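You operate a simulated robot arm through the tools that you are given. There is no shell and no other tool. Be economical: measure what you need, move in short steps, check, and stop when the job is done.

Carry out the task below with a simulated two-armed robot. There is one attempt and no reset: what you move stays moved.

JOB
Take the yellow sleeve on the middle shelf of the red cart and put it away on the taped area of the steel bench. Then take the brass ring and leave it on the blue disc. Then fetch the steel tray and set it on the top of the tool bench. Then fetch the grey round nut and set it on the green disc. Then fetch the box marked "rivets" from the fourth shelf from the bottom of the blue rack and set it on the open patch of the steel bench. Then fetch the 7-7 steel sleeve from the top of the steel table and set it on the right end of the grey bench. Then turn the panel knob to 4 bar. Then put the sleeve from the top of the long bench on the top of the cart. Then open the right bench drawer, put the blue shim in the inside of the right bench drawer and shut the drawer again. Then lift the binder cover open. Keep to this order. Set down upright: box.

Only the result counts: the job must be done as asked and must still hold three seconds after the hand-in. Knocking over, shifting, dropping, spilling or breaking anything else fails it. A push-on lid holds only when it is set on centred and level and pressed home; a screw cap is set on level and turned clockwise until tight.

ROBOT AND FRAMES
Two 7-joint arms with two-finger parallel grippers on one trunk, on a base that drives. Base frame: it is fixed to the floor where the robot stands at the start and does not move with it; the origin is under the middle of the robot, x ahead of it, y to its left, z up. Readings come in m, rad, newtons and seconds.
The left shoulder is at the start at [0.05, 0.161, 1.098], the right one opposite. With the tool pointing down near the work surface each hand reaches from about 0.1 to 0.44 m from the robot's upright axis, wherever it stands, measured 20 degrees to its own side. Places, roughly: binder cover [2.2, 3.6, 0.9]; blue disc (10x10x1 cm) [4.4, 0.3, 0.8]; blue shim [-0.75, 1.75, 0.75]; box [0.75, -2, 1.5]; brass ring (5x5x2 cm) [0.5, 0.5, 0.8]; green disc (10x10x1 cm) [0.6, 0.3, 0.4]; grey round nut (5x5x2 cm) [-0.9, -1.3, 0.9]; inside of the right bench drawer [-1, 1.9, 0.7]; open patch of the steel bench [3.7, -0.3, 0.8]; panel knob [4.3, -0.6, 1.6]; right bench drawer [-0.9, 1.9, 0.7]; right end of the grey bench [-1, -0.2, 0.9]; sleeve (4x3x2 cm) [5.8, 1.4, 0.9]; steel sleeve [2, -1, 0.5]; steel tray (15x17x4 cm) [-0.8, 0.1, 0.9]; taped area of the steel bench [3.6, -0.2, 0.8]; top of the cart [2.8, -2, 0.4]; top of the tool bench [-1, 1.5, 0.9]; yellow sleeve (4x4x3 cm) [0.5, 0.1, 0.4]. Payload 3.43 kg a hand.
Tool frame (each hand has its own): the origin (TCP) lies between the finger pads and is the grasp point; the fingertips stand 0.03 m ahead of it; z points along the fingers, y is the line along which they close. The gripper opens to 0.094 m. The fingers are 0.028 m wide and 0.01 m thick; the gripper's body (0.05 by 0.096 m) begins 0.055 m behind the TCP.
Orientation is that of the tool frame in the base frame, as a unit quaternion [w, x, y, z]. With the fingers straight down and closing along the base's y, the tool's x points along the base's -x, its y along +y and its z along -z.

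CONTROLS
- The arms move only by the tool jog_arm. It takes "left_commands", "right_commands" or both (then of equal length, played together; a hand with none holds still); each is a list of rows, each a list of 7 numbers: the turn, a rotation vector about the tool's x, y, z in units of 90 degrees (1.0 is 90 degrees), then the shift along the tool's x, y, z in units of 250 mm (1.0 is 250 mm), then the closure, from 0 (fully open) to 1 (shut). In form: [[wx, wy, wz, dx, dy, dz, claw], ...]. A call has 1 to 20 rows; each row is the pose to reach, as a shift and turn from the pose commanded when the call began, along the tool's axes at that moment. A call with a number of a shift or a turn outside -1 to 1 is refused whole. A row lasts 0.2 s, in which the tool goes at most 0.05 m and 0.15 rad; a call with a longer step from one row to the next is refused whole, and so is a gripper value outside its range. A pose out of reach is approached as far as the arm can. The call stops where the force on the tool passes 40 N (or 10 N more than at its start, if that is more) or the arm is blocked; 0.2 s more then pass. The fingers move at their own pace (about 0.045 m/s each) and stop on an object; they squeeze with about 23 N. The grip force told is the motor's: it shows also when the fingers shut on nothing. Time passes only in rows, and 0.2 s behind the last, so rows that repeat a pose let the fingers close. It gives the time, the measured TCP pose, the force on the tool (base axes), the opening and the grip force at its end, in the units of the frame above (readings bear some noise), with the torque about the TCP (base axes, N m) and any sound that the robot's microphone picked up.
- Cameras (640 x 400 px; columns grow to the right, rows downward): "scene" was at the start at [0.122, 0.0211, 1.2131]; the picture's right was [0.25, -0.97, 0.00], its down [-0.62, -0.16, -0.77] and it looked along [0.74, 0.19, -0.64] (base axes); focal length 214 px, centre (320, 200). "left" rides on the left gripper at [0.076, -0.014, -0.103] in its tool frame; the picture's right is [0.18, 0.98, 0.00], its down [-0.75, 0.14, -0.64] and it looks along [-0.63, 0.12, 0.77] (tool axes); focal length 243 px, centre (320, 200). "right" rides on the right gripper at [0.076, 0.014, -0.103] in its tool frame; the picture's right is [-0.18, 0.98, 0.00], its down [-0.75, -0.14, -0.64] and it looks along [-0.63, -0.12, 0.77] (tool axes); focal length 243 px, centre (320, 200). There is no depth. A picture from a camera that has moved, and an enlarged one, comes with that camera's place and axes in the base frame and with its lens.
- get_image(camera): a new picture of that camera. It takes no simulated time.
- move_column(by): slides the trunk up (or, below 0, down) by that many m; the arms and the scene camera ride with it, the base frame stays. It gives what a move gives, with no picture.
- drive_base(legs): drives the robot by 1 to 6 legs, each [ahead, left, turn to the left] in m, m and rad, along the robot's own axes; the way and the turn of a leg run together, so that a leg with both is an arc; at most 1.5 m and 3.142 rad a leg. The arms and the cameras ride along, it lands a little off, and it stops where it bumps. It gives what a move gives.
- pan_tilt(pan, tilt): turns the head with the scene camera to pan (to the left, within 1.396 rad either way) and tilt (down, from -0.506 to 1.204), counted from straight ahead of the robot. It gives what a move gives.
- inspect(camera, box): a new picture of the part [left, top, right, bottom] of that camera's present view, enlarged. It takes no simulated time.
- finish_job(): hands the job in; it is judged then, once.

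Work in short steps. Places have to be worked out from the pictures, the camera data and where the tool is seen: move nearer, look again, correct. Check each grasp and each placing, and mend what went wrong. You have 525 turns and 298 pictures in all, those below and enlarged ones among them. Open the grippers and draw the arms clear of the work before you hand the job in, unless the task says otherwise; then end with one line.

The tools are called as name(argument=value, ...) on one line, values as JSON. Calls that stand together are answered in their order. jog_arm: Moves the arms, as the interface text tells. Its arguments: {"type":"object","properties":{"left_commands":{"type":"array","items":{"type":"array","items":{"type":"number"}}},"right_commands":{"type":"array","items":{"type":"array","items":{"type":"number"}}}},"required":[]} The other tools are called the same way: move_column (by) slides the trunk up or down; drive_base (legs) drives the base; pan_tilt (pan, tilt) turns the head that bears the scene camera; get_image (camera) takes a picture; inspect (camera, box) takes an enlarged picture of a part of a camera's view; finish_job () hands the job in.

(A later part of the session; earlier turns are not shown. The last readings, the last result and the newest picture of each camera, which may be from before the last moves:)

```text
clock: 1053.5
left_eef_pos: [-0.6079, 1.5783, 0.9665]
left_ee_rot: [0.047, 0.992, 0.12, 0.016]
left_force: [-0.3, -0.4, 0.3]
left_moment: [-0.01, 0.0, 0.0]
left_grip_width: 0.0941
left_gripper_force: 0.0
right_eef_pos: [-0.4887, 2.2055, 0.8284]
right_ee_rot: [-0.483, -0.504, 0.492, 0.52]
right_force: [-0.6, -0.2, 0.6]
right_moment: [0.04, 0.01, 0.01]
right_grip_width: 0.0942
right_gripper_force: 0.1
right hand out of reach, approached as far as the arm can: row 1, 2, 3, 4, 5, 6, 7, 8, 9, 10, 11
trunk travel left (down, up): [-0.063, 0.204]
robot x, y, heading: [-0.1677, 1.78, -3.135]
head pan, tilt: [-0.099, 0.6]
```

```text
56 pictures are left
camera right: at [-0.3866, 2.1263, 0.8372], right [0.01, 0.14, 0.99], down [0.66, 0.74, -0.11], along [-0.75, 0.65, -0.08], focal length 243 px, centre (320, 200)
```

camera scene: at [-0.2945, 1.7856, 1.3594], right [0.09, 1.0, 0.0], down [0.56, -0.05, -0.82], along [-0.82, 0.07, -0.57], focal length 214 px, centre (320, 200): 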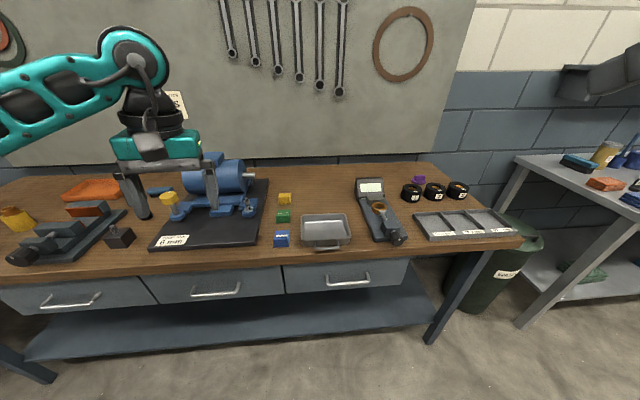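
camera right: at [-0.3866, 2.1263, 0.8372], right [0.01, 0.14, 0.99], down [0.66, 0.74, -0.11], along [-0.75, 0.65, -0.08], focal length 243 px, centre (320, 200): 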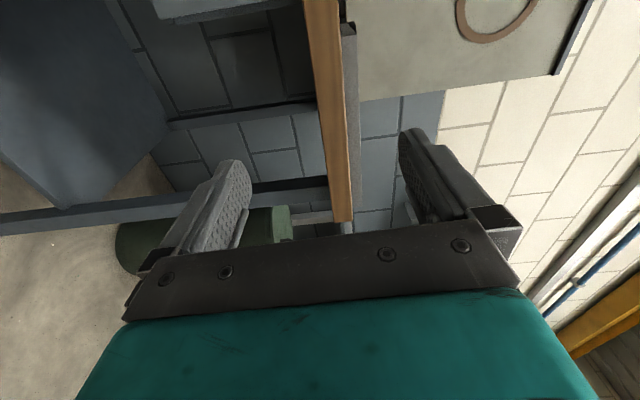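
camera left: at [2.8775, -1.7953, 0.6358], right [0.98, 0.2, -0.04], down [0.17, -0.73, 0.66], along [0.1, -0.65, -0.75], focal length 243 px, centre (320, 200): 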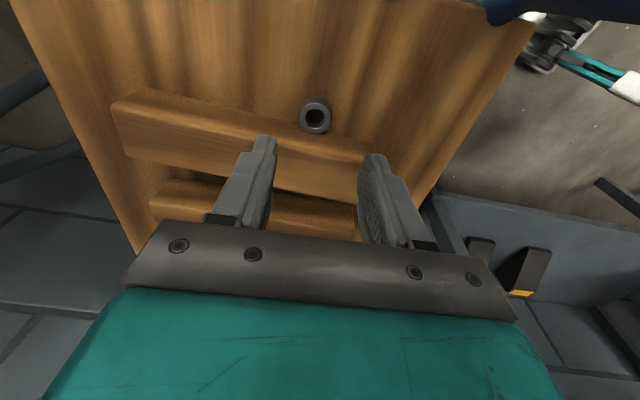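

The hand is rolled 90° and points at the bench. I pull the left hand back, and drive so that the right hand faces the drawer handle.

jog_arm(left_commands=[[0, 0, 0, 0.18, 0, -0.05, 0], [0, 0, 0, 0.36, 0, -0.1, 0], [0, 0, 0, 0.5, 0, -0.15, 0]])

drive_base(legs=[[0, 0.305, 0]])

pan_tilt(pan=-0.4, tilt=0.75)

get_image(camera="scene")

```text
clock: 1054.3
left_eef_pos: [-0.4875, 1.6122, 1.0048]
left_ee_rot: [0.046, 0.992, 0.12, 0.016]
left_force: [0.5, -0.2, -0.4]
left_moment: [0.02, -0.01, 0.0]
left_grip_width: 0.0939
left_gripper_force: 0.1
right_eef_pos: [-0.488, 2.2048, 0.8286]
right_ee_rot: [-0.483, -0.504, 0.491, 0.521]
right_force: [1.0, 0.7, 0.3]
right_moment: [-0.01, -0.04, -0.02]
right_grip_width: 0.0941
right_gripper_force: 0.1
trunk travel left (down, up): [-0.063, 0.204]
robot x, y, heading: [-0.1649, 1.7766, -3.132]
head pan, tilt: [-0.099, 0.6]
```

```text
clock: 1057.6
left_eef_pos: [-0.4862, 1.3073, 1.005]
left_ee_rot: [0.047, 0.992, 0.119, 0.014]
left_force: [-0.1, 0.5, -0.1]
left_moment: [-0.01, -0.01, -0.01]
left_grip_width: 0.0939
left_gripper_force: 0.0
right_eef_pos: [-0.4855, 1.8997, 0.8265]
right_ee_rot: [-0.482, -0.504, 0.491, 0.522]
right_force: [0.3, -1.2, 0.0]
right_moment: [-0.01, 0.01, -0.02]
right_grip_width: 0.0943
right_gripper_force: 0.1
trunk travel left (down, up): [-0.063, 0.204]
robot x, y, heading: [-0.1633, 1.4724, -3.133]
head pan, tilt: [-0.099, 0.6]
```

```text
clock: 1058.4
left_eef_pos: [-0.4846, 1.3075, 1.0052]
left_ee_rot: [0.046, 0.992, 0.12, 0.015]
left_force: [0.0, -0.3, -0.6]
left_moment: [0.01, -0.05, -0.02]
left_grip_width: 0.0939
left_gripper_force: 0.0
right_eef_pos: [-0.4851, 1.9, 0.8276]
right_ee_rot: [-0.482, -0.505, 0.49, 0.522]
right_force: [0.1, 0.3, -0.5]
right_moment: [-0.01, 0.0, -0.02]
right_grip_width: 0.0939
right_gripper_force: 0.1
trunk travel left (down, up): [-0.063, 0.204]
robot x, y, heading: [-0.1595, 1.4718, -3.135]
head pan, tilt: [-0.4, 0.75]
```

```text
55 pictures are left
camera scene: at [-0.2803, 1.5042, 1.1466], right [0.38, 0.92, 0.0], down [0.63, -0.26, -0.73], along [-0.68, 0.28, -0.68], focal length 214 px, centre (320, 200)
```

scene: 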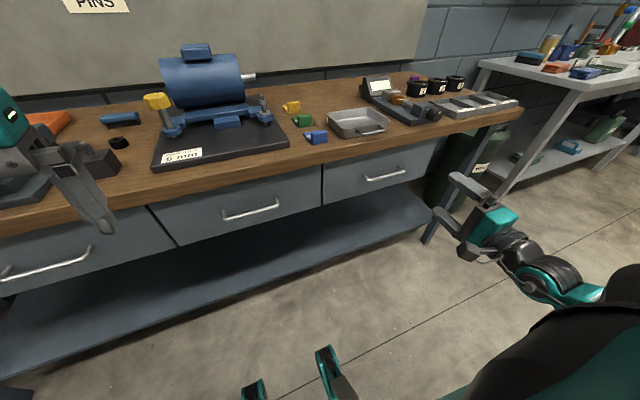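

Triangulating, the handle is at about (−0.72, 1.91, 0.73). I lower to that height and approach.

move_column(by=-0.06)

jog_arm(right_commands=[[0, 0, 0, 0, -0.1, 0.15, 0.2], [0, 0, 0, 0, -0.15, 0.3, 0.2], [0, 0, 0, 0, -0.15, 0.4, 0.2]])

get_image(camera="right")

get_image(camera="scene")

```text
clock: 1059.4
left_eef_pos: [-0.4849, 1.3079, 0.9451]
left_ee_rot: [0.047, 0.992, 0.12, 0.015]
left_force: [0.1, -0.4, 0.2]
left_moment: [0.02, -0.02, 0.03]
left_grip_width: 0.0938
left_gripper_force: 0.1
right_eef_pos: [-0.4861, 1.8996, 0.7684]
right_ee_rot: [-0.482, -0.505, 0.492, 0.521]
right_force: [0.6, 0.3, 0.4]
right_moment: [0.03, 0.05, 0.0]
right_grip_width: 0.0939
right_gripper_force: 0.0
trunk travel left (down, up): [-0.003, 0.264]
robot x, y, heading: [-0.1609, 1.4753, -3.136]
head pan, tilt: [-0.4, 0.75]
```

```text
clock: 1060.2
left_eef_pos: [-0.486, 1.3082, 0.9458]
left_ee_rot: [0.047, 0.992, 0.119, 0.015]
left_force: [0.0, 0.8, -0.1]
left_moment: [0.0, -0.01, -0.02]
left_grip_width: 0.0941
left_gripper_force: 0.0
right_eef_pos: [-0.5405, 1.931, 0.7771]
right_ee_rot: [-0.483, -0.504, 0.491, 0.521]
right_force: [-0.2, 0.0, -0.6]
right_moment: [0.01, 0.0, -0.03]
right_grip_width: 0.0755
right_gripper_force: 0.1
right hand out of reach, approached as far as the arm can: row 1, 2, 3
trunk travel left (down, up): [-0.003, 0.264]
robot x, y, heading: [-0.1636, 1.4711, -3.13]
head pan, tilt: [-0.4, 0.75]
```

```text
54 pictures are left
camera right: at [-0.4396, 1.8518, 0.7869], right [0.01, 0.13, 0.99], down [0.66, 0.74, -0.11], along [-0.75, 0.66, -0.08], focal length 243 px, centre (320, 200)
```

right: 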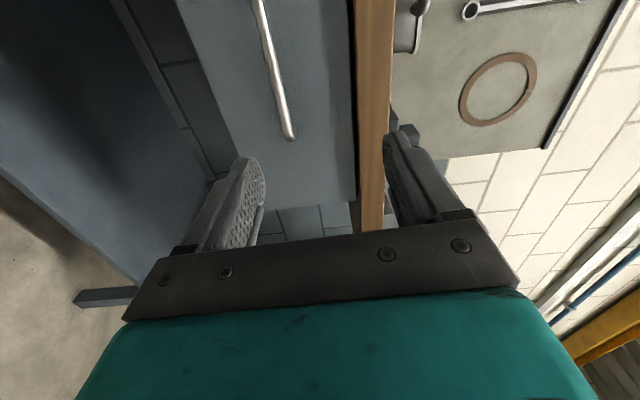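

```text
53 pictures are left
camera scene: at [-0.2802, 1.5042, 1.0866], right [0.38, 0.92, 0.0], down [0.63, -0.26, -0.73], along [-0.68, 0.28, -0.68], focal length 214 px, centre (320, 200)
```

scene: 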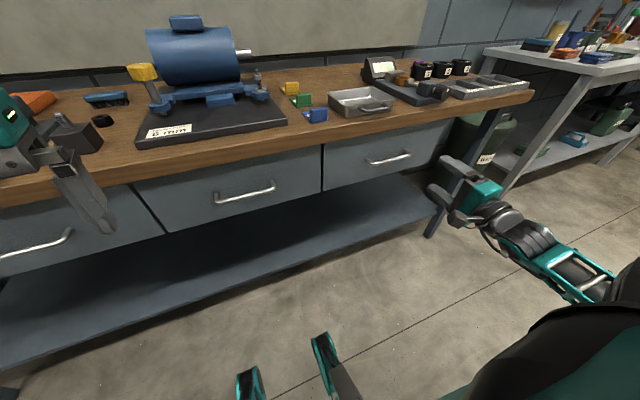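

The handle bar is visible, spanning y ≈ 1.8–1.99 at z ≈ 0.73. The arm can't go lower out here, so I bring the base nearer while shifting the hand back sideways, then lower.

drive_base(legs=[[0, -0.15, 0]])

jog_arm(right_commands=[[0, 0, 0, 0.17, 0, 0, 0.2], [0, 0, 0, 0.34, 0, 0, 0.2], [0, 0, 0, 0.51, 0, 0, 0.2], [0, 0, 0, 0.66, -0.05, 0, 0.2], [0, 0, 0, 0.66, -0.19, 0, 0.2]])

```text
clock: 1062.2
left_eef_pos: [-0.4865, 1.4576, 0.9454]
left_ee_rot: [0.046, 0.992, 0.12, 0.015]
left_force: [-0.6, -0.3, 0.0]
left_moment: [-0.02, -0.02, 0.0]
left_grip_width: 0.0938
left_gripper_force: 0.0
right_eef_pos: [-0.5422, 2.0815, 0.7781]
right_ee_rot: [-0.482, -0.504, 0.492, 0.521]
right_force: [-0.4, 0.2, 0.2]
right_moment: [0.01, 0.01, -0.02]
right_grip_width: 0.0755
right_gripper_force: 0.1
trunk travel left (down, up): [-0.003, 0.264]
robot x, y, heading: [-0.1663, 1.6224, -3.13]
head pan, tilt: [-0.4, 0.75]
```

```text
clock: 1063.4
left_eef_pos: [-0.487, 1.4585, 0.9442]
left_ee_rot: [0.046, 0.992, 0.119, 0.015]
left_force: [0.0, 1.1, -0.4]
left_moment: [-0.02, -0.03, -0.01]
left_grip_width: 0.094
left_gripper_force: 0.2
right_eef_pos: [-0.5389, 2.0271, 0.817]
right_ee_rot: [-0.483, -0.507, 0.491, 0.519]
right_force: [0.4, 0.3, -0.4]
right_moment: [0.0, 0.0, 0.02]
right_grip_width: 0.0753
right_gripper_force: 0.1
right hand out of reach, approached as far as the arm can: row 1, 2, 3, 4, 5
trunk travel left (down, up): [-0.003, 0.264]
robot x, y, heading: [-0.1645, 1.6209, -3.136]
head pan, tilt: [-0.4, 0.75]
```

More lateral offset works better, so I go the other way.

drive_base(legs=[[0, 0.25, 0]])

jog_arm(right_commands=[[0, 0, 0, -0.15, -0.08, 0, 0.2], [0, 0, 0, -0.3, -0.16, 0, 0.2], [0, 0, 0, -0.45, -0.24, 0, 0.2], [0, 0, 0, -0.55, -0.34, 0, 0.2]])

```text
clock: 1066.2
left_eef_pos: [-0.4841, 1.2112, 0.9448]
left_ee_rot: [0.046, 0.992, 0.119, 0.015]
left_force: [-1.2, 0.1, 0.1]
left_moment: [0.0, -0.01, 0.02]
left_grip_width: 0.0939
left_gripper_force: 0.1
right_eef_pos: [-0.5363, 1.7807, 0.8181]
right_ee_rot: [-0.482, -0.507, 0.492, 0.519]
right_force: [-0.4, 0.2, -0.3]
right_moment: [-0.03, -0.02, 0.03]
right_grip_width: 0.075
right_gripper_force: 0.0
trunk travel left (down, up): [-0.003, 0.264]
robot x, y, heading: [-0.1622, 1.3774, -3.137]
head pan, tilt: [-0.4, 0.75]
```

```text
clock: 1067.2
left_eef_pos: [-0.4847, 1.2117, 0.9448]
left_ee_rot: [0.046, 0.992, 0.118, 0.015]
left_force: [-0.3, 0.5, -0.2]
left_moment: [0.02, -0.03, 0.01]
left_grip_width: 0.0941
left_gripper_force: 0.0
right_eef_pos: [-0.5352, 1.9232, 0.7384]
right_ee_rot: [-0.483, -0.506, 0.491, 0.519]
right_force: [0.6, -1.0, -0.8]
right_moment: [0.03, -0.02, -0.02]
right_grip_width: 0.0749
right_gripper_force: 0.0
trunk travel left (down, up): [-0.003, 0.264]
robot x, y, heading: [-0.1626, 1.3785, -3.132]
head pan, tilt: [-0.4, 0.75]
```

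Now the hand is at handle height. I drive forward 0.15 m and look.

drive_base(legs=[[0.145, 0.01, 0]])

get_image(camera="right")

```text
clock: 1068.5
left_eef_pos: [-0.6281, 1.2003, 0.9451]
left_ee_rot: [0.047, 0.992, 0.119, 0.015]
left_force: [-0.5, -1.0, -0.1]
left_moment: [0.01, -0.02, 0.0]
left_grip_width: 0.0937
left_gripper_force: 0.1
right_eef_pos: [-0.6782, 1.912, 0.7399]
right_ee_rot: [-0.482, -0.506, 0.491, 0.52]
right_force: [-0.8, -0.4, -0.6]
right_moment: [-0.03, -0.02, 0.01]
right_grip_width: 0.0751
right_gripper_force: 0.0
trunk travel left (down, up): [-0.003, 0.264]
robot x, y, heading: [-0.3039, 1.3655, -3.136]
head pan, tilt: [-0.4, 0.75]
```

```text
52 pictures are left
camera right: at [-0.5767, 1.8328, 0.7497], right [0.01, 0.13, 0.99], down [0.66, 0.75, -0.11], along [-0.75, 0.65, -0.08], focal length 243 px, centre (320, 200)
```

right: 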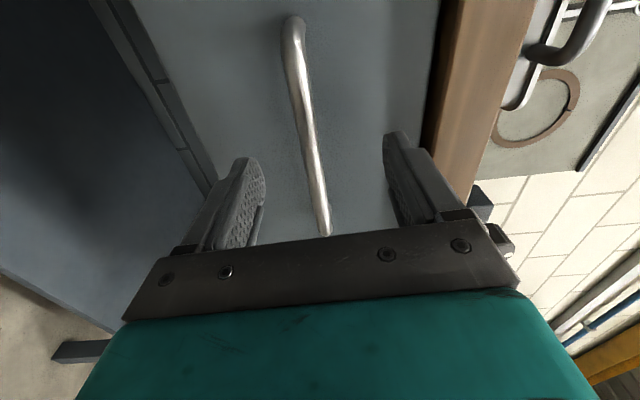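

The bar is centred between the fingers. I advance 3 cm and close on it.

jog_arm(right_commands=[[0, 0, 0, 0, -0.01, 0.06, 0.2], [0, 0, 0, 0, -0.01, 0.12, 0.2], [0, 0, 0, 0, -0.01, 0.12, 0.6], [0, 0, 0, 0, -0.01, 0.12, 1], [0, 0, 0, 0, -0.01, 0.12, 1], [0, 0, 0, 0, -0.01, 0.12, 1]])

```text
clock: 1070.0
left_eef_pos: [-0.6291, 1.2021, 0.9452]
left_ee_rot: [0.047, 0.992, 0.118, 0.016]
left_force: [-1.4, 0.2, 0.4]
left_moment: [0.03, -0.01, -0.02]
left_grip_width: 0.0938
left_gripper_force: 0.1
right_eef_pos: [-0.6913, 1.9155, 0.7353]
right_ee_rot: [0.473, 0.51, -0.509, -0.507]
right_force: [1.5, -1.5, -19.3]
right_moment: [-0.64, -0.37, -0.73]
right_grip_width: 0.0127
right_gripper_force: 22.9
right hand out of reach, approached as far as the arm can: row 1, 2, 3, 4, 5, 6
trunk travel left (down, up): [-0.003, 0.264]
robot x, y, heading: [-0.3045, 1.3662, -3.134]
head pan, tilt: [-0.4, 0.75]
stopped in row 6 (right hand): the force on the tool passed its limit at 43 N (the readings are from after the stop); the commanded pose is now the measured one
```

The bar is gripped (12.7 mm). I pull the drawer by driving back.

drive_base(legs=[[-0.1, 0, 0]])

drive_base(legs=[[-0.1, 0, 0]])

get_image(camera="scene")

```text
clock: 1071.2
left_eef_pos: [-0.5289, 1.2033, 0.9446]
left_ee_rot: [0.048, 0.992, 0.117, 0.017]
left_force: [-0.7, 0.1, -0.2]
left_moment: [0.02, -0.03, -0.01]
left_grip_width: 0.0942
left_gripper_force: 0.1
right_eef_pos: [-0.5926, 1.9155, 0.7351]
right_ee_rot: [0.474, 0.511, -0.506, -0.508]
right_force: [1.6, -3.6, -29.7]
right_moment: [-1.3, -0.51, -0.44]
right_grip_width: 0.0126
right_gripper_force: 45.3
trunk travel left (down, up): [-0.003, 0.264]
robot x, y, heading: [-0.2059, 1.3627, -3.134]
head pan, tilt: [-0.4, 0.75]
```

```text
clock: 1072.3
left_eef_pos: [-0.4305, 1.2031, 0.9458]
left_ee_rot: [0.047, 0.992, 0.117, 0.016]
left_force: [-0.5, -0.6, -0.6]
left_moment: [0.02, 0.02, -0.02]
left_grip_width: 0.0942
left_gripper_force: 0.0
right_eef_pos: [-0.4917, 1.9155, 0.736]
right_ee_rot: [0.473, 0.511, -0.508, -0.507]
right_force: [0.9, -3.4, -14.2]
right_moment: [-1.25, -0.27, -0.97]
right_grip_width: 0.0124
right_gripper_force: 45.0
trunk travel left (down, up): [-0.003, 0.264]
robot x, y, heading: [-0.1075, 1.3649, -3.14]
head pan, tilt: [-0.4, 0.75]
```

```text
51 pictures are left
camera scene: at [-0.2248, 1.399, 1.0864], right [0.39, 0.92, 0.0], down [0.63, -0.26, -0.73], along [-0.67, 0.28, -0.68], focal length 214 px, centre (320, 200)
```

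scene: 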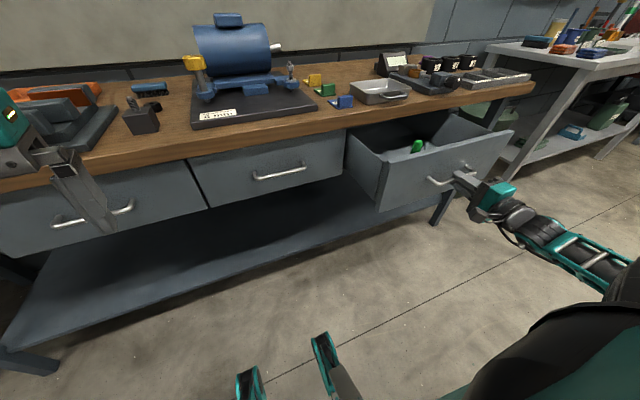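

The drawer is open about 20 cm. I release the handle and back off.

jog_arm(right_commands=[[0, 0, 0, 0, 0, 0, 0.7], [0, 0, 0, 0, 0, 0, 0.3], [0, 0, 0, 0, 0, 0, 0.2], [0, 0, 0, 0, 0, 0, 0.2]])

drive_base(legs=[[-0.12, 0, 0]])

move_column(by=0.2)

drive_base(legs=[[0, 0, -0.785], [0.19, -0.19, 0]])

```text
clock: 1073.3
left_eef_pos: [-0.4301, 1.2025, 0.9444]
left_ee_rot: [0.046, 0.992, 0.117, 0.016]
left_force: [-1.1, -0.6, -0.5]
left_moment: [0.01, -0.01, -0.01]
left_grip_width: 0.0942
left_gripper_force: 0.0
right_eef_pos: [-0.4915, 1.9141, 0.7367]
right_ee_rot: [0.473, 0.511, -0.506, -0.509]
right_force: [-0.3, 0.5, 0.6]
right_moment: [0.0, 0.0, 0.01]
right_grip_width: 0.0754
right_gripper_force: 0.0
trunk travel left (down, up): [-0.003, 0.264]
robot x, y, heading: [-0.1004, 1.366, -3.14]
head pan, tilt: [-0.4, 0.75]
```

```text
clock: 1074.5
left_eef_pos: [-0.3073, 1.2025, 0.9456]
left_ee_rot: [0.046, 0.992, 0.117, 0.016]
left_force: [0.1, 0.4, 0.1]
left_moment: [0.0, -0.02, -0.01]
left_grip_width: 0.0937
left_gripper_force: 0.0
right_eef_pos: [-0.3688, 1.9153, 0.737]
right_ee_rot: [0.474, 0.511, -0.506, -0.508]
right_force: [-0.4, -0.4, -0.2]
right_moment: [0.01, -0.06, -0.03]
right_grip_width: 0.0754
right_gripper_force: 0.0
trunk travel left (down, up): [-0.003, 0.264]
robot x, y, heading: [0.015, 1.3639, -3.137]
head pan, tilt: [-0.4, 0.75]
```

```text
clock: 1076.7
left_eef_pos: [-0.3076, 1.203, 1.1452]
left_ee_rot: [0.047, 0.992, 0.116, 0.016]
left_force: [0.1, 0.2, 0.7]
left_moment: [0.04, -0.01, 0.0]
left_grip_width: 0.0937
left_gripper_force: 0.0
right_eef_pos: [-0.3687, 1.9152, 0.9364]
right_ee_rot: [0.474, 0.511, -0.506, -0.509]
right_force: [0.5, -0.4, 0.5]
right_moment: [0.01, -0.02, -0.03]
right_grip_width: 0.075
right_gripper_force: 0.0
trunk travel left (down, up): [-0.203, 0.064]
robot x, y, heading: [0.0125, 1.3683, -3.14]
head pan, tilt: [-0.4, 0.75]
```

```text
clock: 1081.1
left_eef_pos: [-0.3269, 1.7533, 1.1445]
left_ee_rot: [0.049, 0.959, -0.278, -0.003]
left_force: [0.8, 0.6, -0.6]
left_moment: [-0.01, 0.01, -0.02]
left_grip_width: 0.0942
left_gripper_force: 0.0
right_eef_pos: [0.1423, 2.2942, 0.9362]
right_ee_rot: [-0.239, -0.274, 0.665, 0.652]
right_force: [-0.2, -0.3, -0.5]
right_moment: [0.0, 0.04, 0.0]
right_grip_width: 0.0753
right_gripper_force: 0.0
trunk travel left (down, up): [-0.203, 0.064]
robot x, y, heading: [0.0158, 1.6371, 2.349]
head pan, tilt: [-0.4, 0.75]
```

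I yaw, level and extend the left hand toward the shim.

jog_arm(left_commands=[[0.01, -0.002, -0.06, -0.045, 0.165, 0.07, 0], [0.02, -0.005, -0.12, -0.09, 0.33, 0.13, 0], [0.03, -0.007, -0.18, -0.134, 0.5, 0.2, 0], [0.04, -0.009, -0.24, -0.18, 0.66, 0.27, 0], [0.05, -0.011, -0.3, -0.223, 0.83, 0.33, 0], [0.061, -0.014, -0.359, -0.268, 1.0, 0.4, 0]])

drive_base(legs=[[0.23, 0.07, 0]])

get_image(camera="left")

```text
clock: 1082.5
left_eef_pos: [-0.5179, 1.5707, 1.0684]
left_ee_rot: [-0.002, 1.0, -0.001, -0.015]
left_force: [0.4, -0.5, 0.1]
left_moment: [-0.02, 0.01, -0.01]
left_grip_width: 0.0939
left_gripper_force: 0.0
right_eef_pos: [0.1419, 2.2941, 0.9365]
right_ee_rot: [-0.238, -0.273, 0.666, 0.652]
right_force: [-0.4, 0.0, 0.1]
right_moment: [-0.01, -0.01, 0.02]
right_grip_width: 0.075
right_gripper_force: 0.2
trunk travel left (down, up): [-0.203, 0.064]
robot x, y, heading: [0.0173, 1.6384, 2.347]
head pan, tilt: [-0.4, 0.75]
```

```text
clock: 1084.3
left_eef_pos: [-0.7306, 1.6875, 1.0679]
left_ee_rot: [-0.003, 1.0, -0.001, -0.014]
left_force: [0.2, 0.0, -0.6]
left_moment: [-0.02, -0.03, 0.02]
left_grip_width: 0.0941
left_gripper_force: 0.1
right_eef_pos: [-0.0719, 2.4108, 0.938]
right_ee_rot: [-0.239, -0.274, 0.665, 0.652]
right_force: [-0.2, 0.6, 0.2]
right_moment: [0.02, -0.03, -0.01]
right_grip_width: 0.0751
right_gripper_force: 0.2
trunk travel left (down, up): [-0.203, 0.064]
robot x, y, heading: [-0.1945, 1.752, 2.35]
head pan, tilt: [-0.4, 0.75]
```

```text
50 pictures are left
camera left: at [-0.6516, 1.7004, 1.17], right [0.18, -0.98, -0.01], down [-0.73, -0.14, 0.66], along [-0.65, -0.11, -0.75], focal length 243 px, centre (320, 200)
```

left: 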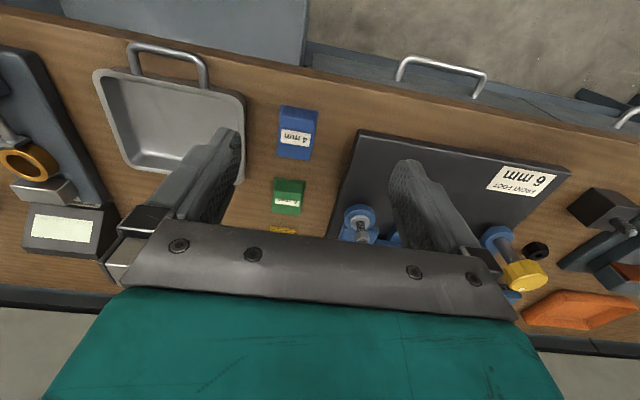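

The blue shim (4 mm) is at (−0.79, 1.707). I move over its upright block, narrow the opening, and lower partway.

jog_arm(left_commands=[[0, 0, 0, -0.1, -0.078, 0.05, 0.22], [0, 0, 0, -0.2, -0.078, 0.15, 0.22], [0, 0, 0, -0.2, -0.078, 0.33, 0.22], [0, 0, 0, -0.2, -0.078, 0.5, 0.22]])

get_image(camera="left")

```text
clock: 1085.3
left_eef_pos: [-0.7849, 1.7057, 0.9482]
left_ee_rot: [-0.003, 1.0, 0.0, -0.015]
left_force: [-0.5, -0.1, 0.4]
left_moment: [0.03, -0.04, 0.04]
left_grip_width: 0.0731
left_gripper_force: 0.0
right_eef_pos: [-0.0722, 2.4102, 0.9371]
right_ee_rot: [-0.239, -0.274, 0.665, 0.652]
right_force: [0.2, -0.3, -0.7]
right_moment: [-0.01, 0.02, 0.01]
right_grip_width: 0.0752
right_gripper_force: 0.2
trunk travel left (down, up): [-0.203, 0.064]
robot x, y, heading: [-0.1924, 1.7541, 2.345]
head pan, tilt: [-0.4, 0.75]
```

```text
49 pictures are left
camera left: at [-0.7053, 1.7196, 1.0485], right [0.18, -0.98, -0.01], down [-0.73, -0.14, 0.66], along [-0.65, -0.11, -0.75], focal length 243 px, centre (320, 200)
```

left: 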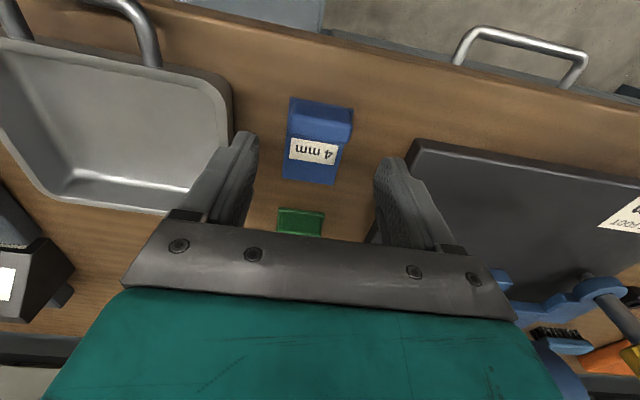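

I align over the block, lower to the bench, and close.

jog_arm(left_commands=[[0, 0, 0, 0.052, -0.012, 0.08, 0.22], [0, 0, 0, 0.052, -0.012, 0.16, 0.22], [0, 0, 0, 0.052, -0.012, 0.22, 0.22], [0, 0, 0, 0.052, -0.012, 0.22, 0.6], [0, 0, 0, 0.052, -0.012, 0.22, 1], [0, 0, 0, 0.052, -0.012, 0.22, 1], [0, 0, 0, 0.052, -0.012, 0.22, 1]])

jog_arm(left_commands=[[0, 0, 0, 0, 0, -0.12, 1], [0, 0, 0, 0, 0, -0.28, 1], [0, 0, 0, 0, 0, -0.45, 1]])

get_image(camera="left")

```text
clock: 1086.9
left_eef_pos: [-0.7735, 1.7094, 0.8914]
left_ee_rot: [-0.003, 1.0, 0.0, -0.015]
left_force: [0.2, -0.2, 0.5]
left_moment: [-0.01, -0.01, -0.02]
left_grip_width: 0.0489
left_gripper_force: 22.9
right_eef_pos: [-0.073, 2.4098, 0.9369]
right_ee_rot: [-0.239, -0.274, 0.665, 0.652]
right_force: [-0.4, 0.3, 0.3]
right_moment: [-0.01, 0.02, 0.04]
right_grip_width: 0.0754
right_gripper_force: 0.1
trunk travel left (down, up): [-0.203, 0.064]
robot x, y, heading: [-0.1952, 1.7501, 2.343]
head pan, tilt: [-0.4, 0.75]
```

```text
clock: 1087.7
left_eef_pos: [-0.7699, 1.7113, 1.004]
left_ee_rot: [-0.002, 1.0, 0.0, -0.014]
left_force: [0.3, 0.4, 0.2]
left_moment: [0.0, -0.01, 0.0]
left_grip_width: 0.0491
left_gripper_force: 23.0
right_eef_pos: [-0.0719, 2.4108, 0.9375]
right_ee_rot: [-0.238, -0.275, 0.664, 0.653]
right_force: [0.2, 1.2, 0.1]
right_moment: [0.0, -0.01, 0.02]
right_grip_width: 0.0752
right_gripper_force: 0.1
trunk travel left (down, up): [-0.203, 0.064]
robot x, y, heading: [-0.1952, 1.7515, 2.342]
head pan, tilt: [-0.4, 0.75]
```

```text
48 pictures are left
camera left: at [-0.6894, 1.7253, 1.1057], right [0.18, -0.98, -0.01], down [-0.73, -0.14, 0.66], along [-0.65, -0.12, -0.75], focal length 243 px, centre (320, 200)
```

left: 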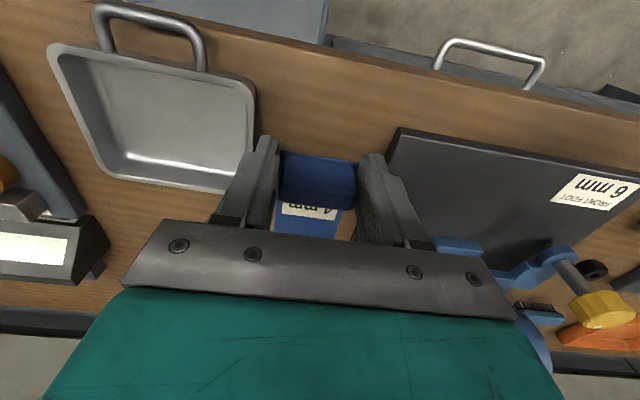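

The shim is held at 49 mm. I move it over the open drawer and look.

drive_base(legs=[[0.018, -0.254, 0]])

pan_tilt(pan=0.75, tilt=0.8)

get_image(camera="scene")

get_image(camera="left")

```text
clock: 1090.5
left_eef_pos: [-0.6028, 1.9036, 1.0047]
left_ee_rot: [-0.002, 1.0, -0.001, -0.015]
left_force: [0.5, -0.1, -1.0]
left_moment: [0.0, 0.01, 0.01]
left_grip_width: 0.0487
left_gripper_force: 23.3
right_eef_pos: [0.0975, 2.5998, 0.9367]
right_ee_rot: [-0.237, -0.273, 0.665, 0.653]
right_force: [0.0, -0.7, 0.1]
right_moment: [0.0, 0.02, 0.02]
right_grip_width: 0.075
right_gripper_force: 0.1
trunk travel left (down, up): [-0.203, 0.064]
robot x, y, heading: [-0.0286, 1.9389, 2.349]
head pan, tilt: [-0.4, 0.75]
```

```text
clock: 1091.9
left_eef_pos: [-0.6018, 1.9019, 1.0034]
left_ee_rot: [-0.003, 1.0, -0.002, -0.014]
left_force: [0.4, 0.0, -0.6]
left_moment: [0.0, -0.01, -0.01]
left_grip_width: 0.0486
left_gripper_force: 23.1
right_eef_pos: [0.098, 2.5993, 0.937]
right_ee_rot: [-0.238, -0.273, 0.665, 0.653]
right_force: [0.1, -0.4, 0.3]
right_moment: [-0.04, -0.02, -0.03]
right_grip_width: 0.0754
right_gripper_force: 0.0
trunk travel left (down, up): [-0.203, 0.064]
robot x, y, heading: [-0.0304, 1.9444, 2.35]
head pan, tilt: [0.75, 0.799]
```

```text
47 pictures are left
camera scene: at [-0.1378, 1.9739, 1.2826], right [0.05, 1.0, 0.0], down [0.72, -0.03, -0.7], along [-0.7, 0.03, -0.72], focal length 214 px, centre (320, 200)
```

scene: 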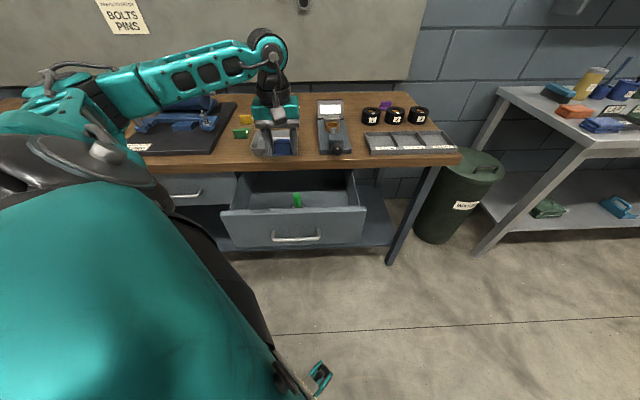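

```text
46 pictures are left
camera left: at [-0.5221, 1.9163, 1.1052], right [0.18, -0.98, -0.01], down [-0.74, -0.14, 0.66], along [-0.65, -0.11, -0.75], focal length 243 px, centre (320, 200)
```

left: 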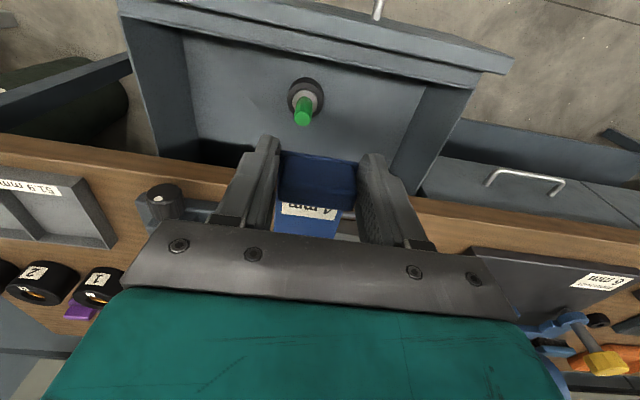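

The drawer interior spans x −0.70…−0.565 and y 1.72…2.08, with a green‑tipped item in its middle. I'll set the shim at y ≈ 1.80. I shift and lower.

drive_base(legs=[[-0.062, 0.08, 0]])

jog_arm(left_commands=[[0, 0, 0, 0, 0, 0.18, 1], [0, 0, 0, 0, 0, 0.36, 1], [0, 0, 0, 0, 0, 0.54, 1], [0, 0, 0, 0, 0, 0.72, 1]])

get_image(camera="left")

```text
clock: 1093.3
left_eef_pos: [-0.6152, 1.8003, 1.0037]
left_ee_rot: [-0.003, 1.0, -0.002, -0.014]
left_force: [0.2, 0.7, -0.4]
left_moment: [0.01, -0.01, 0.01]
left_grip_width: 0.0489
left_gripper_force: 22.5
right_eef_pos: [0.0838, 2.4976, 0.9383]
right_ee_rot: [-0.238, -0.273, 0.665, 0.653]
right_force: [0.8, -0.4, -0.2]
right_moment: [-0.01, 0.03, -0.01]
right_grip_width: 0.0749
right_gripper_force: 0.0
trunk travel left (down, up): [-0.203, 0.064]
robot x, y, heading: [-0.0445, 1.8413, 2.344]
head pan, tilt: [0.75, 0.799]
```

```text
clock: 1094.3
left_eef_pos: [-0.6182, 1.8033, 0.8233]
left_ee_rot: [-0.003, 1.0, -0.001, -0.015]
left_force: [-0.5, 0.9, -0.5]
left_moment: [0.04, 0.0, 0.0]
left_grip_width: 0.0485
left_gripper_force: 23.1
right_eef_pos: [0.0844, 2.4994, 0.9357]
right_ee_rot: [-0.238, -0.273, 0.666, 0.653]
right_force: [0.2, 0.1, 0.4]
right_moment: [0.01, -0.01, 0.03]
right_grip_width: 0.0753
right_gripper_force: 0.1
trunk travel left (down, up): [-0.203, 0.064]
robot x, y, heading: [-0.0424, 1.8414, 2.341]
head pan, tilt: [0.75, 0.799]
```

```text
45 pictures are left
camera left: at [-0.5389, 1.8162, 0.9253], right [0.18, -0.98, -0.01], down [-0.74, -0.14, 0.66], along [-0.65, -0.11, -0.75], focal length 243 px, centre (320, 200)
```

left: 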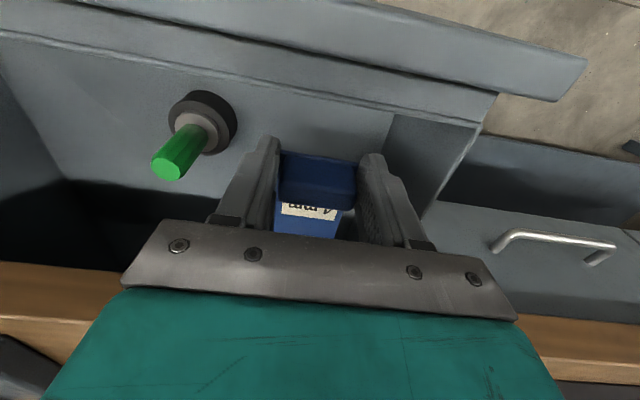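

The shim is inside the drawer opening with clearance. I lower further carefully.

jog_arm(left_commands=[[0, 0, 0, 0, 0, 0.08, 1], [0, 0, 0, 0, 0, 0.16, 1], [0, 0, 0, 0, 0, 0.24, 1], [0, 0, 0, 0, 0, 0.29, 1]])

get_image(camera="left")

```text
clock: 1095.3
left_eef_pos: [-0.6226, 1.8029, 0.7516]
left_ee_rot: [-0.003, 1.0, -0.002, -0.015]
left_force: [-0.6, 0.4, 0.0]
left_moment: [0.01, 0.0, 0.0]
left_grip_width: 0.0489
left_gripper_force: 23.4
right_eef_pos: [0.0861, 2.4977, 0.9373]
right_ee_rot: [-0.238, -0.274, 0.665, 0.653]
right_force: [0.4, 0.4, 0.0]
right_moment: [-0.01, -0.02, -0.01]
right_grip_width: 0.075
right_gripper_force: 0.1
trunk travel left (down, up): [-0.203, 0.064]
robot x, y, heading: [-0.0412, 1.8404, 2.346]
head pan, tilt: [0.75, 0.799]
```

```text
44 pictures are left
camera left: at [-0.5417, 1.8171, 0.8534], right [0.18, -0.98, -0.01], down [-0.74, -0.14, 0.66], along [-0.65, -0.11, -0.75], focal length 243 px, centre (320, 200)
```

left: 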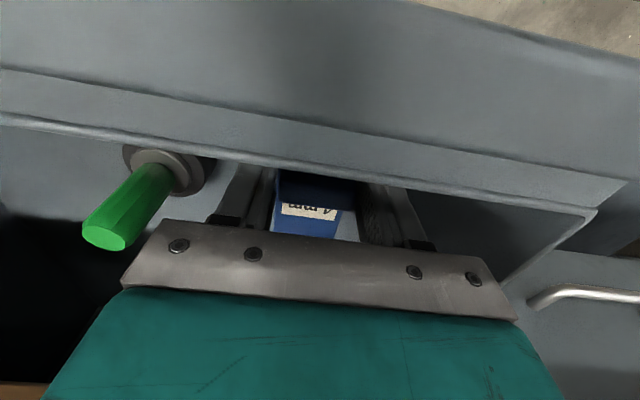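

I lower one more centimetre, then release.

jog_arm(left_commands=[[0, 0, 0, 0, 0, 0.02, 1], [0, 0, 0, 0, 0, 0.045, 1], [0, 0, 0, 0, 0, 0.045, 0.7], [0, 0, 0, 0, 0, 0.045, 0.35], [0, 0, 0, 0, 0, 0.045, 0.3], [0, 0, 0, 0, 0, 0.045, 0.3]])

jog_arm(left_commands=[[0, 0, 0, 0, 0, -0.15, 0.3], [0, 0, 0, 0, 0, -0.33, 0.3], [0, 0, 0, 0, 0, -0.5, 0.3], [0, 0, 0, 0, 0, -0.68, 0.3], [0, 0, 0, 0, 0, -0.86, 0.3]])

get_image(camera="left")

```text
clock: 1096.7
left_eef_pos: [-0.6218, 1.8033, 0.7409]
left_ee_rot: [-0.002, 1.0, -0.001, -0.014]
left_force: [-0.1, -0.1, -0.1]
left_moment: [0.0, -0.01, 0.0]
left_grip_width: 0.0659
left_gripper_force: 0.1
right_eef_pos: [0.0843, 2.4984, 0.9361]
right_ee_rot: [-0.238, -0.273, 0.665, 0.653]
right_force: [0.2, -0.4, -0.3]
right_moment: [-0.03, 0.01, 0.04]
right_grip_width: 0.075
right_gripper_force: 0.1
trunk travel left (down, up): [-0.203, 0.064]
robot x, y, heading: [-0.0436, 1.8423, 2.345]
head pan, tilt: [0.75, 0.799]
```

```text
clock: 1097.9
left_eef_pos: [-0.615, 1.7994, 0.9551]
left_ee_rot: [-0.002, 1.0, -0.002, -0.014]
left_force: [0.9, -0.2, 0.1]
left_moment: [0.0, -0.02, 0.01]
left_grip_width: 0.0656
left_gripper_force: 0.1
right_eef_pos: [0.0837, 2.4994, 0.9362]
right_ee_rot: [-0.238, -0.273, 0.666, 0.653]
right_force: [0.3, -0.7, 1.1]
right_moment: [0.01, 0.0, 0.0]
right_grip_width: 0.0753
right_gripper_force: 0.0
trunk travel left (down, up): [-0.203, 0.064]
robot x, y, heading: [-0.0405, 1.8434, 2.34]
head pan, tilt: [0.75, 0.799]
```

```text
43 pictures are left
camera left: at [-0.5354, 1.813, 1.0562], right [0.18, -0.98, -0.01], down [-0.74, -0.14, 0.66], along [-0.65, -0.11, -0.75], focal length 243 px, centre (320, 200)
```

left: 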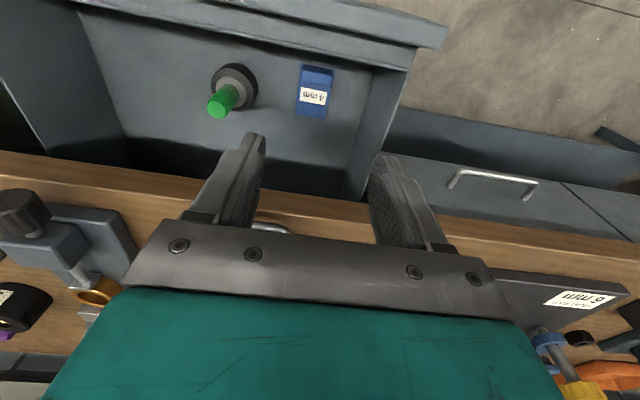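

The shim lies flat inside the drawer. Now I close the drawer by pushing its handle with the right fist. I fold the left arm and return to the earlier stance.

drive_base(legs=[[-0.12, -0.1, 0]])

jog_arm(left_commands=[[0, 0, 0.06, 0.04, -0.15, -0.08, 0], [0, 0, 0.12, 0.08, -0.3, -0.16, 0], [0, 0, 0.18, 0.12, -0.45, -0.24, 0], [0, 0, 0.24, 0.16, -0.6, -0.32, 0], [0, 0, 0.3, 0.2, -0.75, -0.4, 0], [0, 0, 0.36, 0.27, -0.88, -0.45, 0]])

drive_base(legs=[[0, 0, 0.79], [0, 0.4, 0]])

move_column(by=-0.2)

```text
clock: 1099.4
left_eef_pos: [-0.4567, 1.782, 0.9547]
left_ee_rot: [-0.003, 1.0, 0.001, -0.015]
left_force: [0.5, -0.1, 1.2]
left_moment: [-0.01, 0.02, -0.01]
left_grip_width: 0.0658
left_gripper_force: 0.1
right_eef_pos: [0.2403, 2.4849, 0.9363]
right_ee_rot: [-0.239, -0.272, 0.666, 0.652]
right_force: [-0.1, -1.1, 0.3]
right_moment: [0.01, 0.0, 0.05]
right_grip_width: 0.0751
right_gripper_force: 0.0
trunk travel left (down, up): [-0.203, 0.064]
robot x, y, heading: [0.1158, 1.8274, 2.34]
head pan, tilt: [0.75, 0.799]
```

```text
clock: 1100.8
left_eef_pos: [-0.3886, 2.0044, 1.0675]
left_ee_rot: [0.002, 0.96, -0.28, -0.015]
left_force: [0.6, 0.1, 0.8]
left_moment: [-0.01, -0.01, -0.02]
left_grip_width: 0.0937
left_gripper_force: 0.1
right_eef_pos: [0.2387, 2.4853, 0.9371]
right_ee_rot: [-0.239, -0.273, 0.665, 0.652]
right_force: [0.9, 0.0, -1.4]
right_moment: [-0.03, 0.04, 0.06]
right_grip_width: 0.0754
right_gripper_force: 0.1
trunk travel left (down, up): [-0.203, 0.064]
robot x, y, heading: [0.1161, 1.8265, 2.345]
head pan, tilt: [0.75, 0.799]
```

```text
clock: 1107.0
left_eef_pos: [-0.3667, 1.1897, 1.0667]
left_ee_rot: [0.008, 0.993, 0.114, -0.013]
left_force: [-0.6, -0.1, 0.3]
left_moment: [0.02, 0.03, -0.02]
left_grip_width: 0.0939
left_gripper_force: 0.0
right_eef_pos: [-0.2669, 1.9746, 0.937]
right_ee_rot: [0.471, 0.51, -0.508, -0.51]
right_force: [-0.1, 0.2, 0.3]
right_moment: [0.01, -0.01, 0.0]
right_grip_width: 0.0753
right_gripper_force: 0.0
trunk travel left (down, up): [-0.203, 0.064]
robot x, y, heading: [0.1149, 1.4241, 3.142]
head pan, tilt: [0.75, 0.799]
```

```text
clock: 1109.2
left_eef_pos: [-0.368, 1.1897, 0.8674]
left_ee_rot: [0.006, 0.994, 0.113, -0.012]
left_force: [0.0, -0.7, -0.7]
left_moment: [0.01, 0.04, -0.03]
left_grip_width: 0.0943
left_gripper_force: 0.0
right_eef_pos: [-0.2673, 1.9744, 0.7369]
right_ee_rot: [-0.472, -0.51, 0.508, 0.51]
right_force: [0.6, 0.1, 0.1]
right_moment: [-0.03, 0.01, 0.0]
right_grip_width: 0.0749
right_gripper_force: 0.1
trunk travel left (down, up): [-0.003, 0.264]
robot x, y, heading: [0.1151, 1.4282, 3.142]
head pan, tilt: [0.75, 0.799]
```

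I raise the left hand clear of the bench, close the right fist, align, and push the drawer in by driving forward.

jog_arm(left_commands=[[0, 0, 0, 0.1, 0, -0.17, 0], [0, 0, 0, 0.2, 0, -0.34, 0], [0, 0, 0, 0.3, 0, -0.51, 0], [0, 0, 0, 0.35, 0, -0.68, 0], [0, 0, 0, 0.35, 0, -0.85, 0]], right_commands=[[0, 0, 0, 0, 0, 0, 0.5], [0, 0, 0, 0, 0, 0, 1], [0, 0, 0, 0, 0, 0, 1], [0, 0, 0, 0, 0, 0, 1], [0, 0, 0, 0, 0, 0, 1]])

drive_base(legs=[[0, 0.06, 0], [0.25, 0, 0]])

drive_base(legs=[[0.12, 0, 0]])

pan_tilt(pan=-0.5, tilt=0.7)

get_image(camera="scene")

```text
clock: 1110.3
left_eef_pos: [-0.2754, 1.2117, 1.0787]
left_ee_rot: [0.008, 0.993, 0.113, -0.013]
left_force: [-0.5, 0.5, -0.7]
left_moment: [-0.02, 0.01, 0.0]
left_grip_width: 0.094
left_gripper_force: 0.1
right_eef_pos: [-0.2668, 1.9745, 0.7365]
right_ee_rot: [-0.471, -0.509, 0.509, 0.509]
right_force: [-0.4, -0.7, 0.0]
right_moment: [0.01, 0.0, 0.01]
right_grip_width: 0.0001
right_gripper_force: 23.1
trunk travel left (down, up): [-0.003, 0.264]
robot x, y, heading: [0.1126, 1.4224, 3.143]
head pan, tilt: [0.75, 0.799]
```

```text
clock: 1113.0
left_eef_pos: [-0.5274, 1.1552, 1.0785]
left_ee_rot: [0.007, 0.994, 0.112, -0.014]
left_force: [0.3, 0.0, -0.6]
left_moment: [-0.02, -0.01, 0.05]
left_grip_width: 0.0939
left_gripper_force: 0.1
right_eef_pos: [-0.5159, 1.9165, 0.7367]
right_ee_rot: [-0.47, -0.508, 0.509, 0.511]
right_force: [0.3, 0.2, 0.2]
right_moment: [0.0, -0.03, -0.02]
right_grip_width: 0.0
right_gripper_force: 22.8
trunk travel left (down, up): [-0.003, 0.264]
robot x, y, heading: [-0.1387, 1.3664, 3.133]
head pan, tilt: [0.75, 0.799]
```

```text
clock: 1114.2
left_eef_pos: [-0.6466, 1.1551, 1.0787]
left_ee_rot: [0.007, 0.994, 0.111, -0.014]
left_force: [0.0, -0.2, 0.0]
left_moment: [0.02, -0.04, 0.0]
left_grip_width: 0.0941
left_gripper_force: 0.1
right_eef_pos: [-0.6342, 1.9169, 0.7363]
right_ee_rot: [-0.471, -0.509, 0.509, 0.51]
right_force: [0.0, -0.1, -0.7]
right_moment: [-0.02, 0.0, -0.02]
right_grip_width: 0.0
right_gripper_force: 22.7
trunk travel left (down, up): [-0.003, 0.264]
robot x, y, heading: [-0.2568, 1.3657, 3.135]
head pan, tilt: [0.75, 0.799]
```

```text
clock: 1115.7
left_eef_pos: [-0.6472, 1.1547, 1.0786]
left_ee_rot: [0.005, 0.994, 0.111, -0.014]
left_force: [-0.1, 0.9, 0.5]
left_moment: [0.0, 0.02, 0.0]
left_grip_width: 0.0942
left_gripper_force: 0.0
right_eef_pos: [-0.6341, 1.9169, 0.7375]
right_ee_rot: [-0.47, -0.508, 0.509, 0.511]
right_force: [-0.4, 0.0, 0.5]
right_moment: [0.01, 0.02, -0.01]
right_grip_width: 0.0
right_gripper_force: 22.9
trunk travel left (down, up): [-0.003, 0.264]
robot x, y, heading: [-0.2529, 1.3667, 3.134]
head pan, tilt: [-0.499, 0.7]
```

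```text
42 pictures are left
camera scene: at [-0.3701, 1.4057, 1.0908], right [0.48, 0.88, 0.0], down [0.56, -0.31, -0.76], along [-0.67, 0.37, -0.64], focal length 214 px, centre (320, 200)
```

scene: 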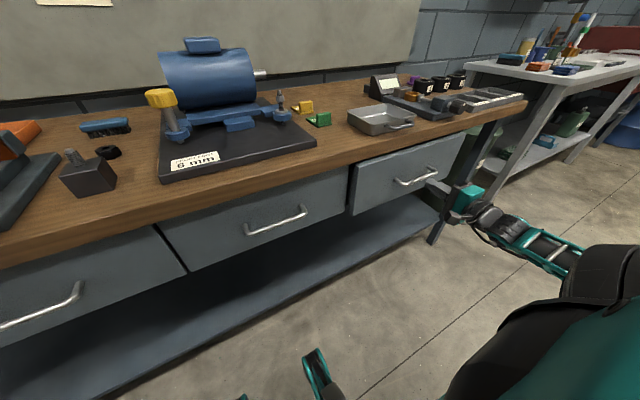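

Nearly shut. I push the last few centimetres.

drive_base(legs=[[0.04, 0, 0]])

jog_arm(right_commands=[[0, 0, 0, 0, 0, 0.05, 1], [0, 0, 0, 0, 0, 0.1, 1], [0, 0, 0, 0, 0, 0.15, 1]])

inspect(camera="scene", box=[300, 90, 520, 250])

```text
clock: 1116.5
left_eef_pos: [-0.6867, 1.1547, 1.0793]
left_ee_rot: [0.006, 0.994, 0.111, -0.014]
left_force: [0.1, -0.3, -0.8]
left_moment: [-0.03, 0.0, 0.03]
left_grip_width: 0.0939
left_gripper_force: 0.2
right_eef_pos: [-0.6744, 1.918, 0.7364]
right_ee_rot: [-0.471, -0.509, 0.509, 0.51]
right_force: [-0.3, 0.5, -0.1]
right_moment: [0.03, 0.02, 0.01]
right_grip_width: 0.0
right_gripper_force: 23.1
trunk travel left (down, up): [-0.003, 0.264]
robot x, y, heading: [-0.2949, 1.37, 3.132]
head pan, tilt: [-0.499, 0.7]
```

```text
clock: 1117.2
left_eef_pos: [-0.6878, 1.1558, 1.079]
left_ee_rot: [0.006, 0.994, 0.111, -0.014]
left_force: [-0.3, 0.2, 0.1]
left_moment: [0.0, 0.01, 0.03]
left_grip_width: 0.0938
left_gripper_force: 0.1
right_eef_pos: [-0.6759, 1.9184, 0.7391]
right_ee_rot: [-0.468, -0.512, 0.513, 0.507]
right_force: [5.6, -1.0, 1.5]
right_moment: [0.0, 0.0, 0.06]
right_grip_width: 0.0
right_gripper_force: 23.2
right hand out of reach, approached as far as the arm can: row 1, 2, 3
trunk travel left (down, up): [-0.003, 0.264]
robot x, y, heading: [-0.2949, 1.365, 3.136]
head pan, tilt: [-0.499, 0.7]
stopped in row 3 (right hand): the force on the tool passed its limit at 58 N (the readings are from after the stop); the commanded pose is now the measured one
```

```text
2.50 times, centred on (410, 170) of scene
camera zoom: at [-0.4092, 1.4057, 1.091], right [0.48, 0.87, 0.0], down [0.56, -0.31, -0.77], along [-0.67, 0.37, -0.64], focal length 536 px, centre (95, 275)
```

zoom: 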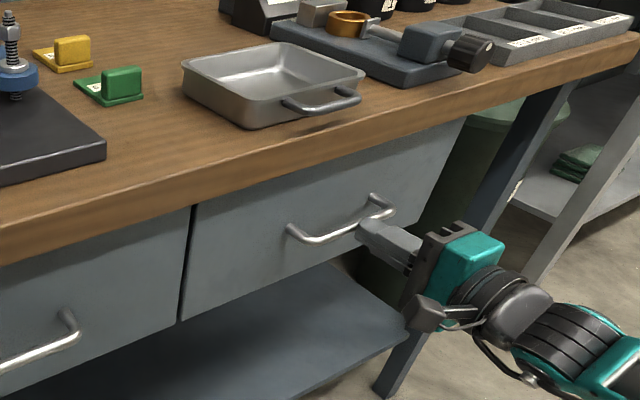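

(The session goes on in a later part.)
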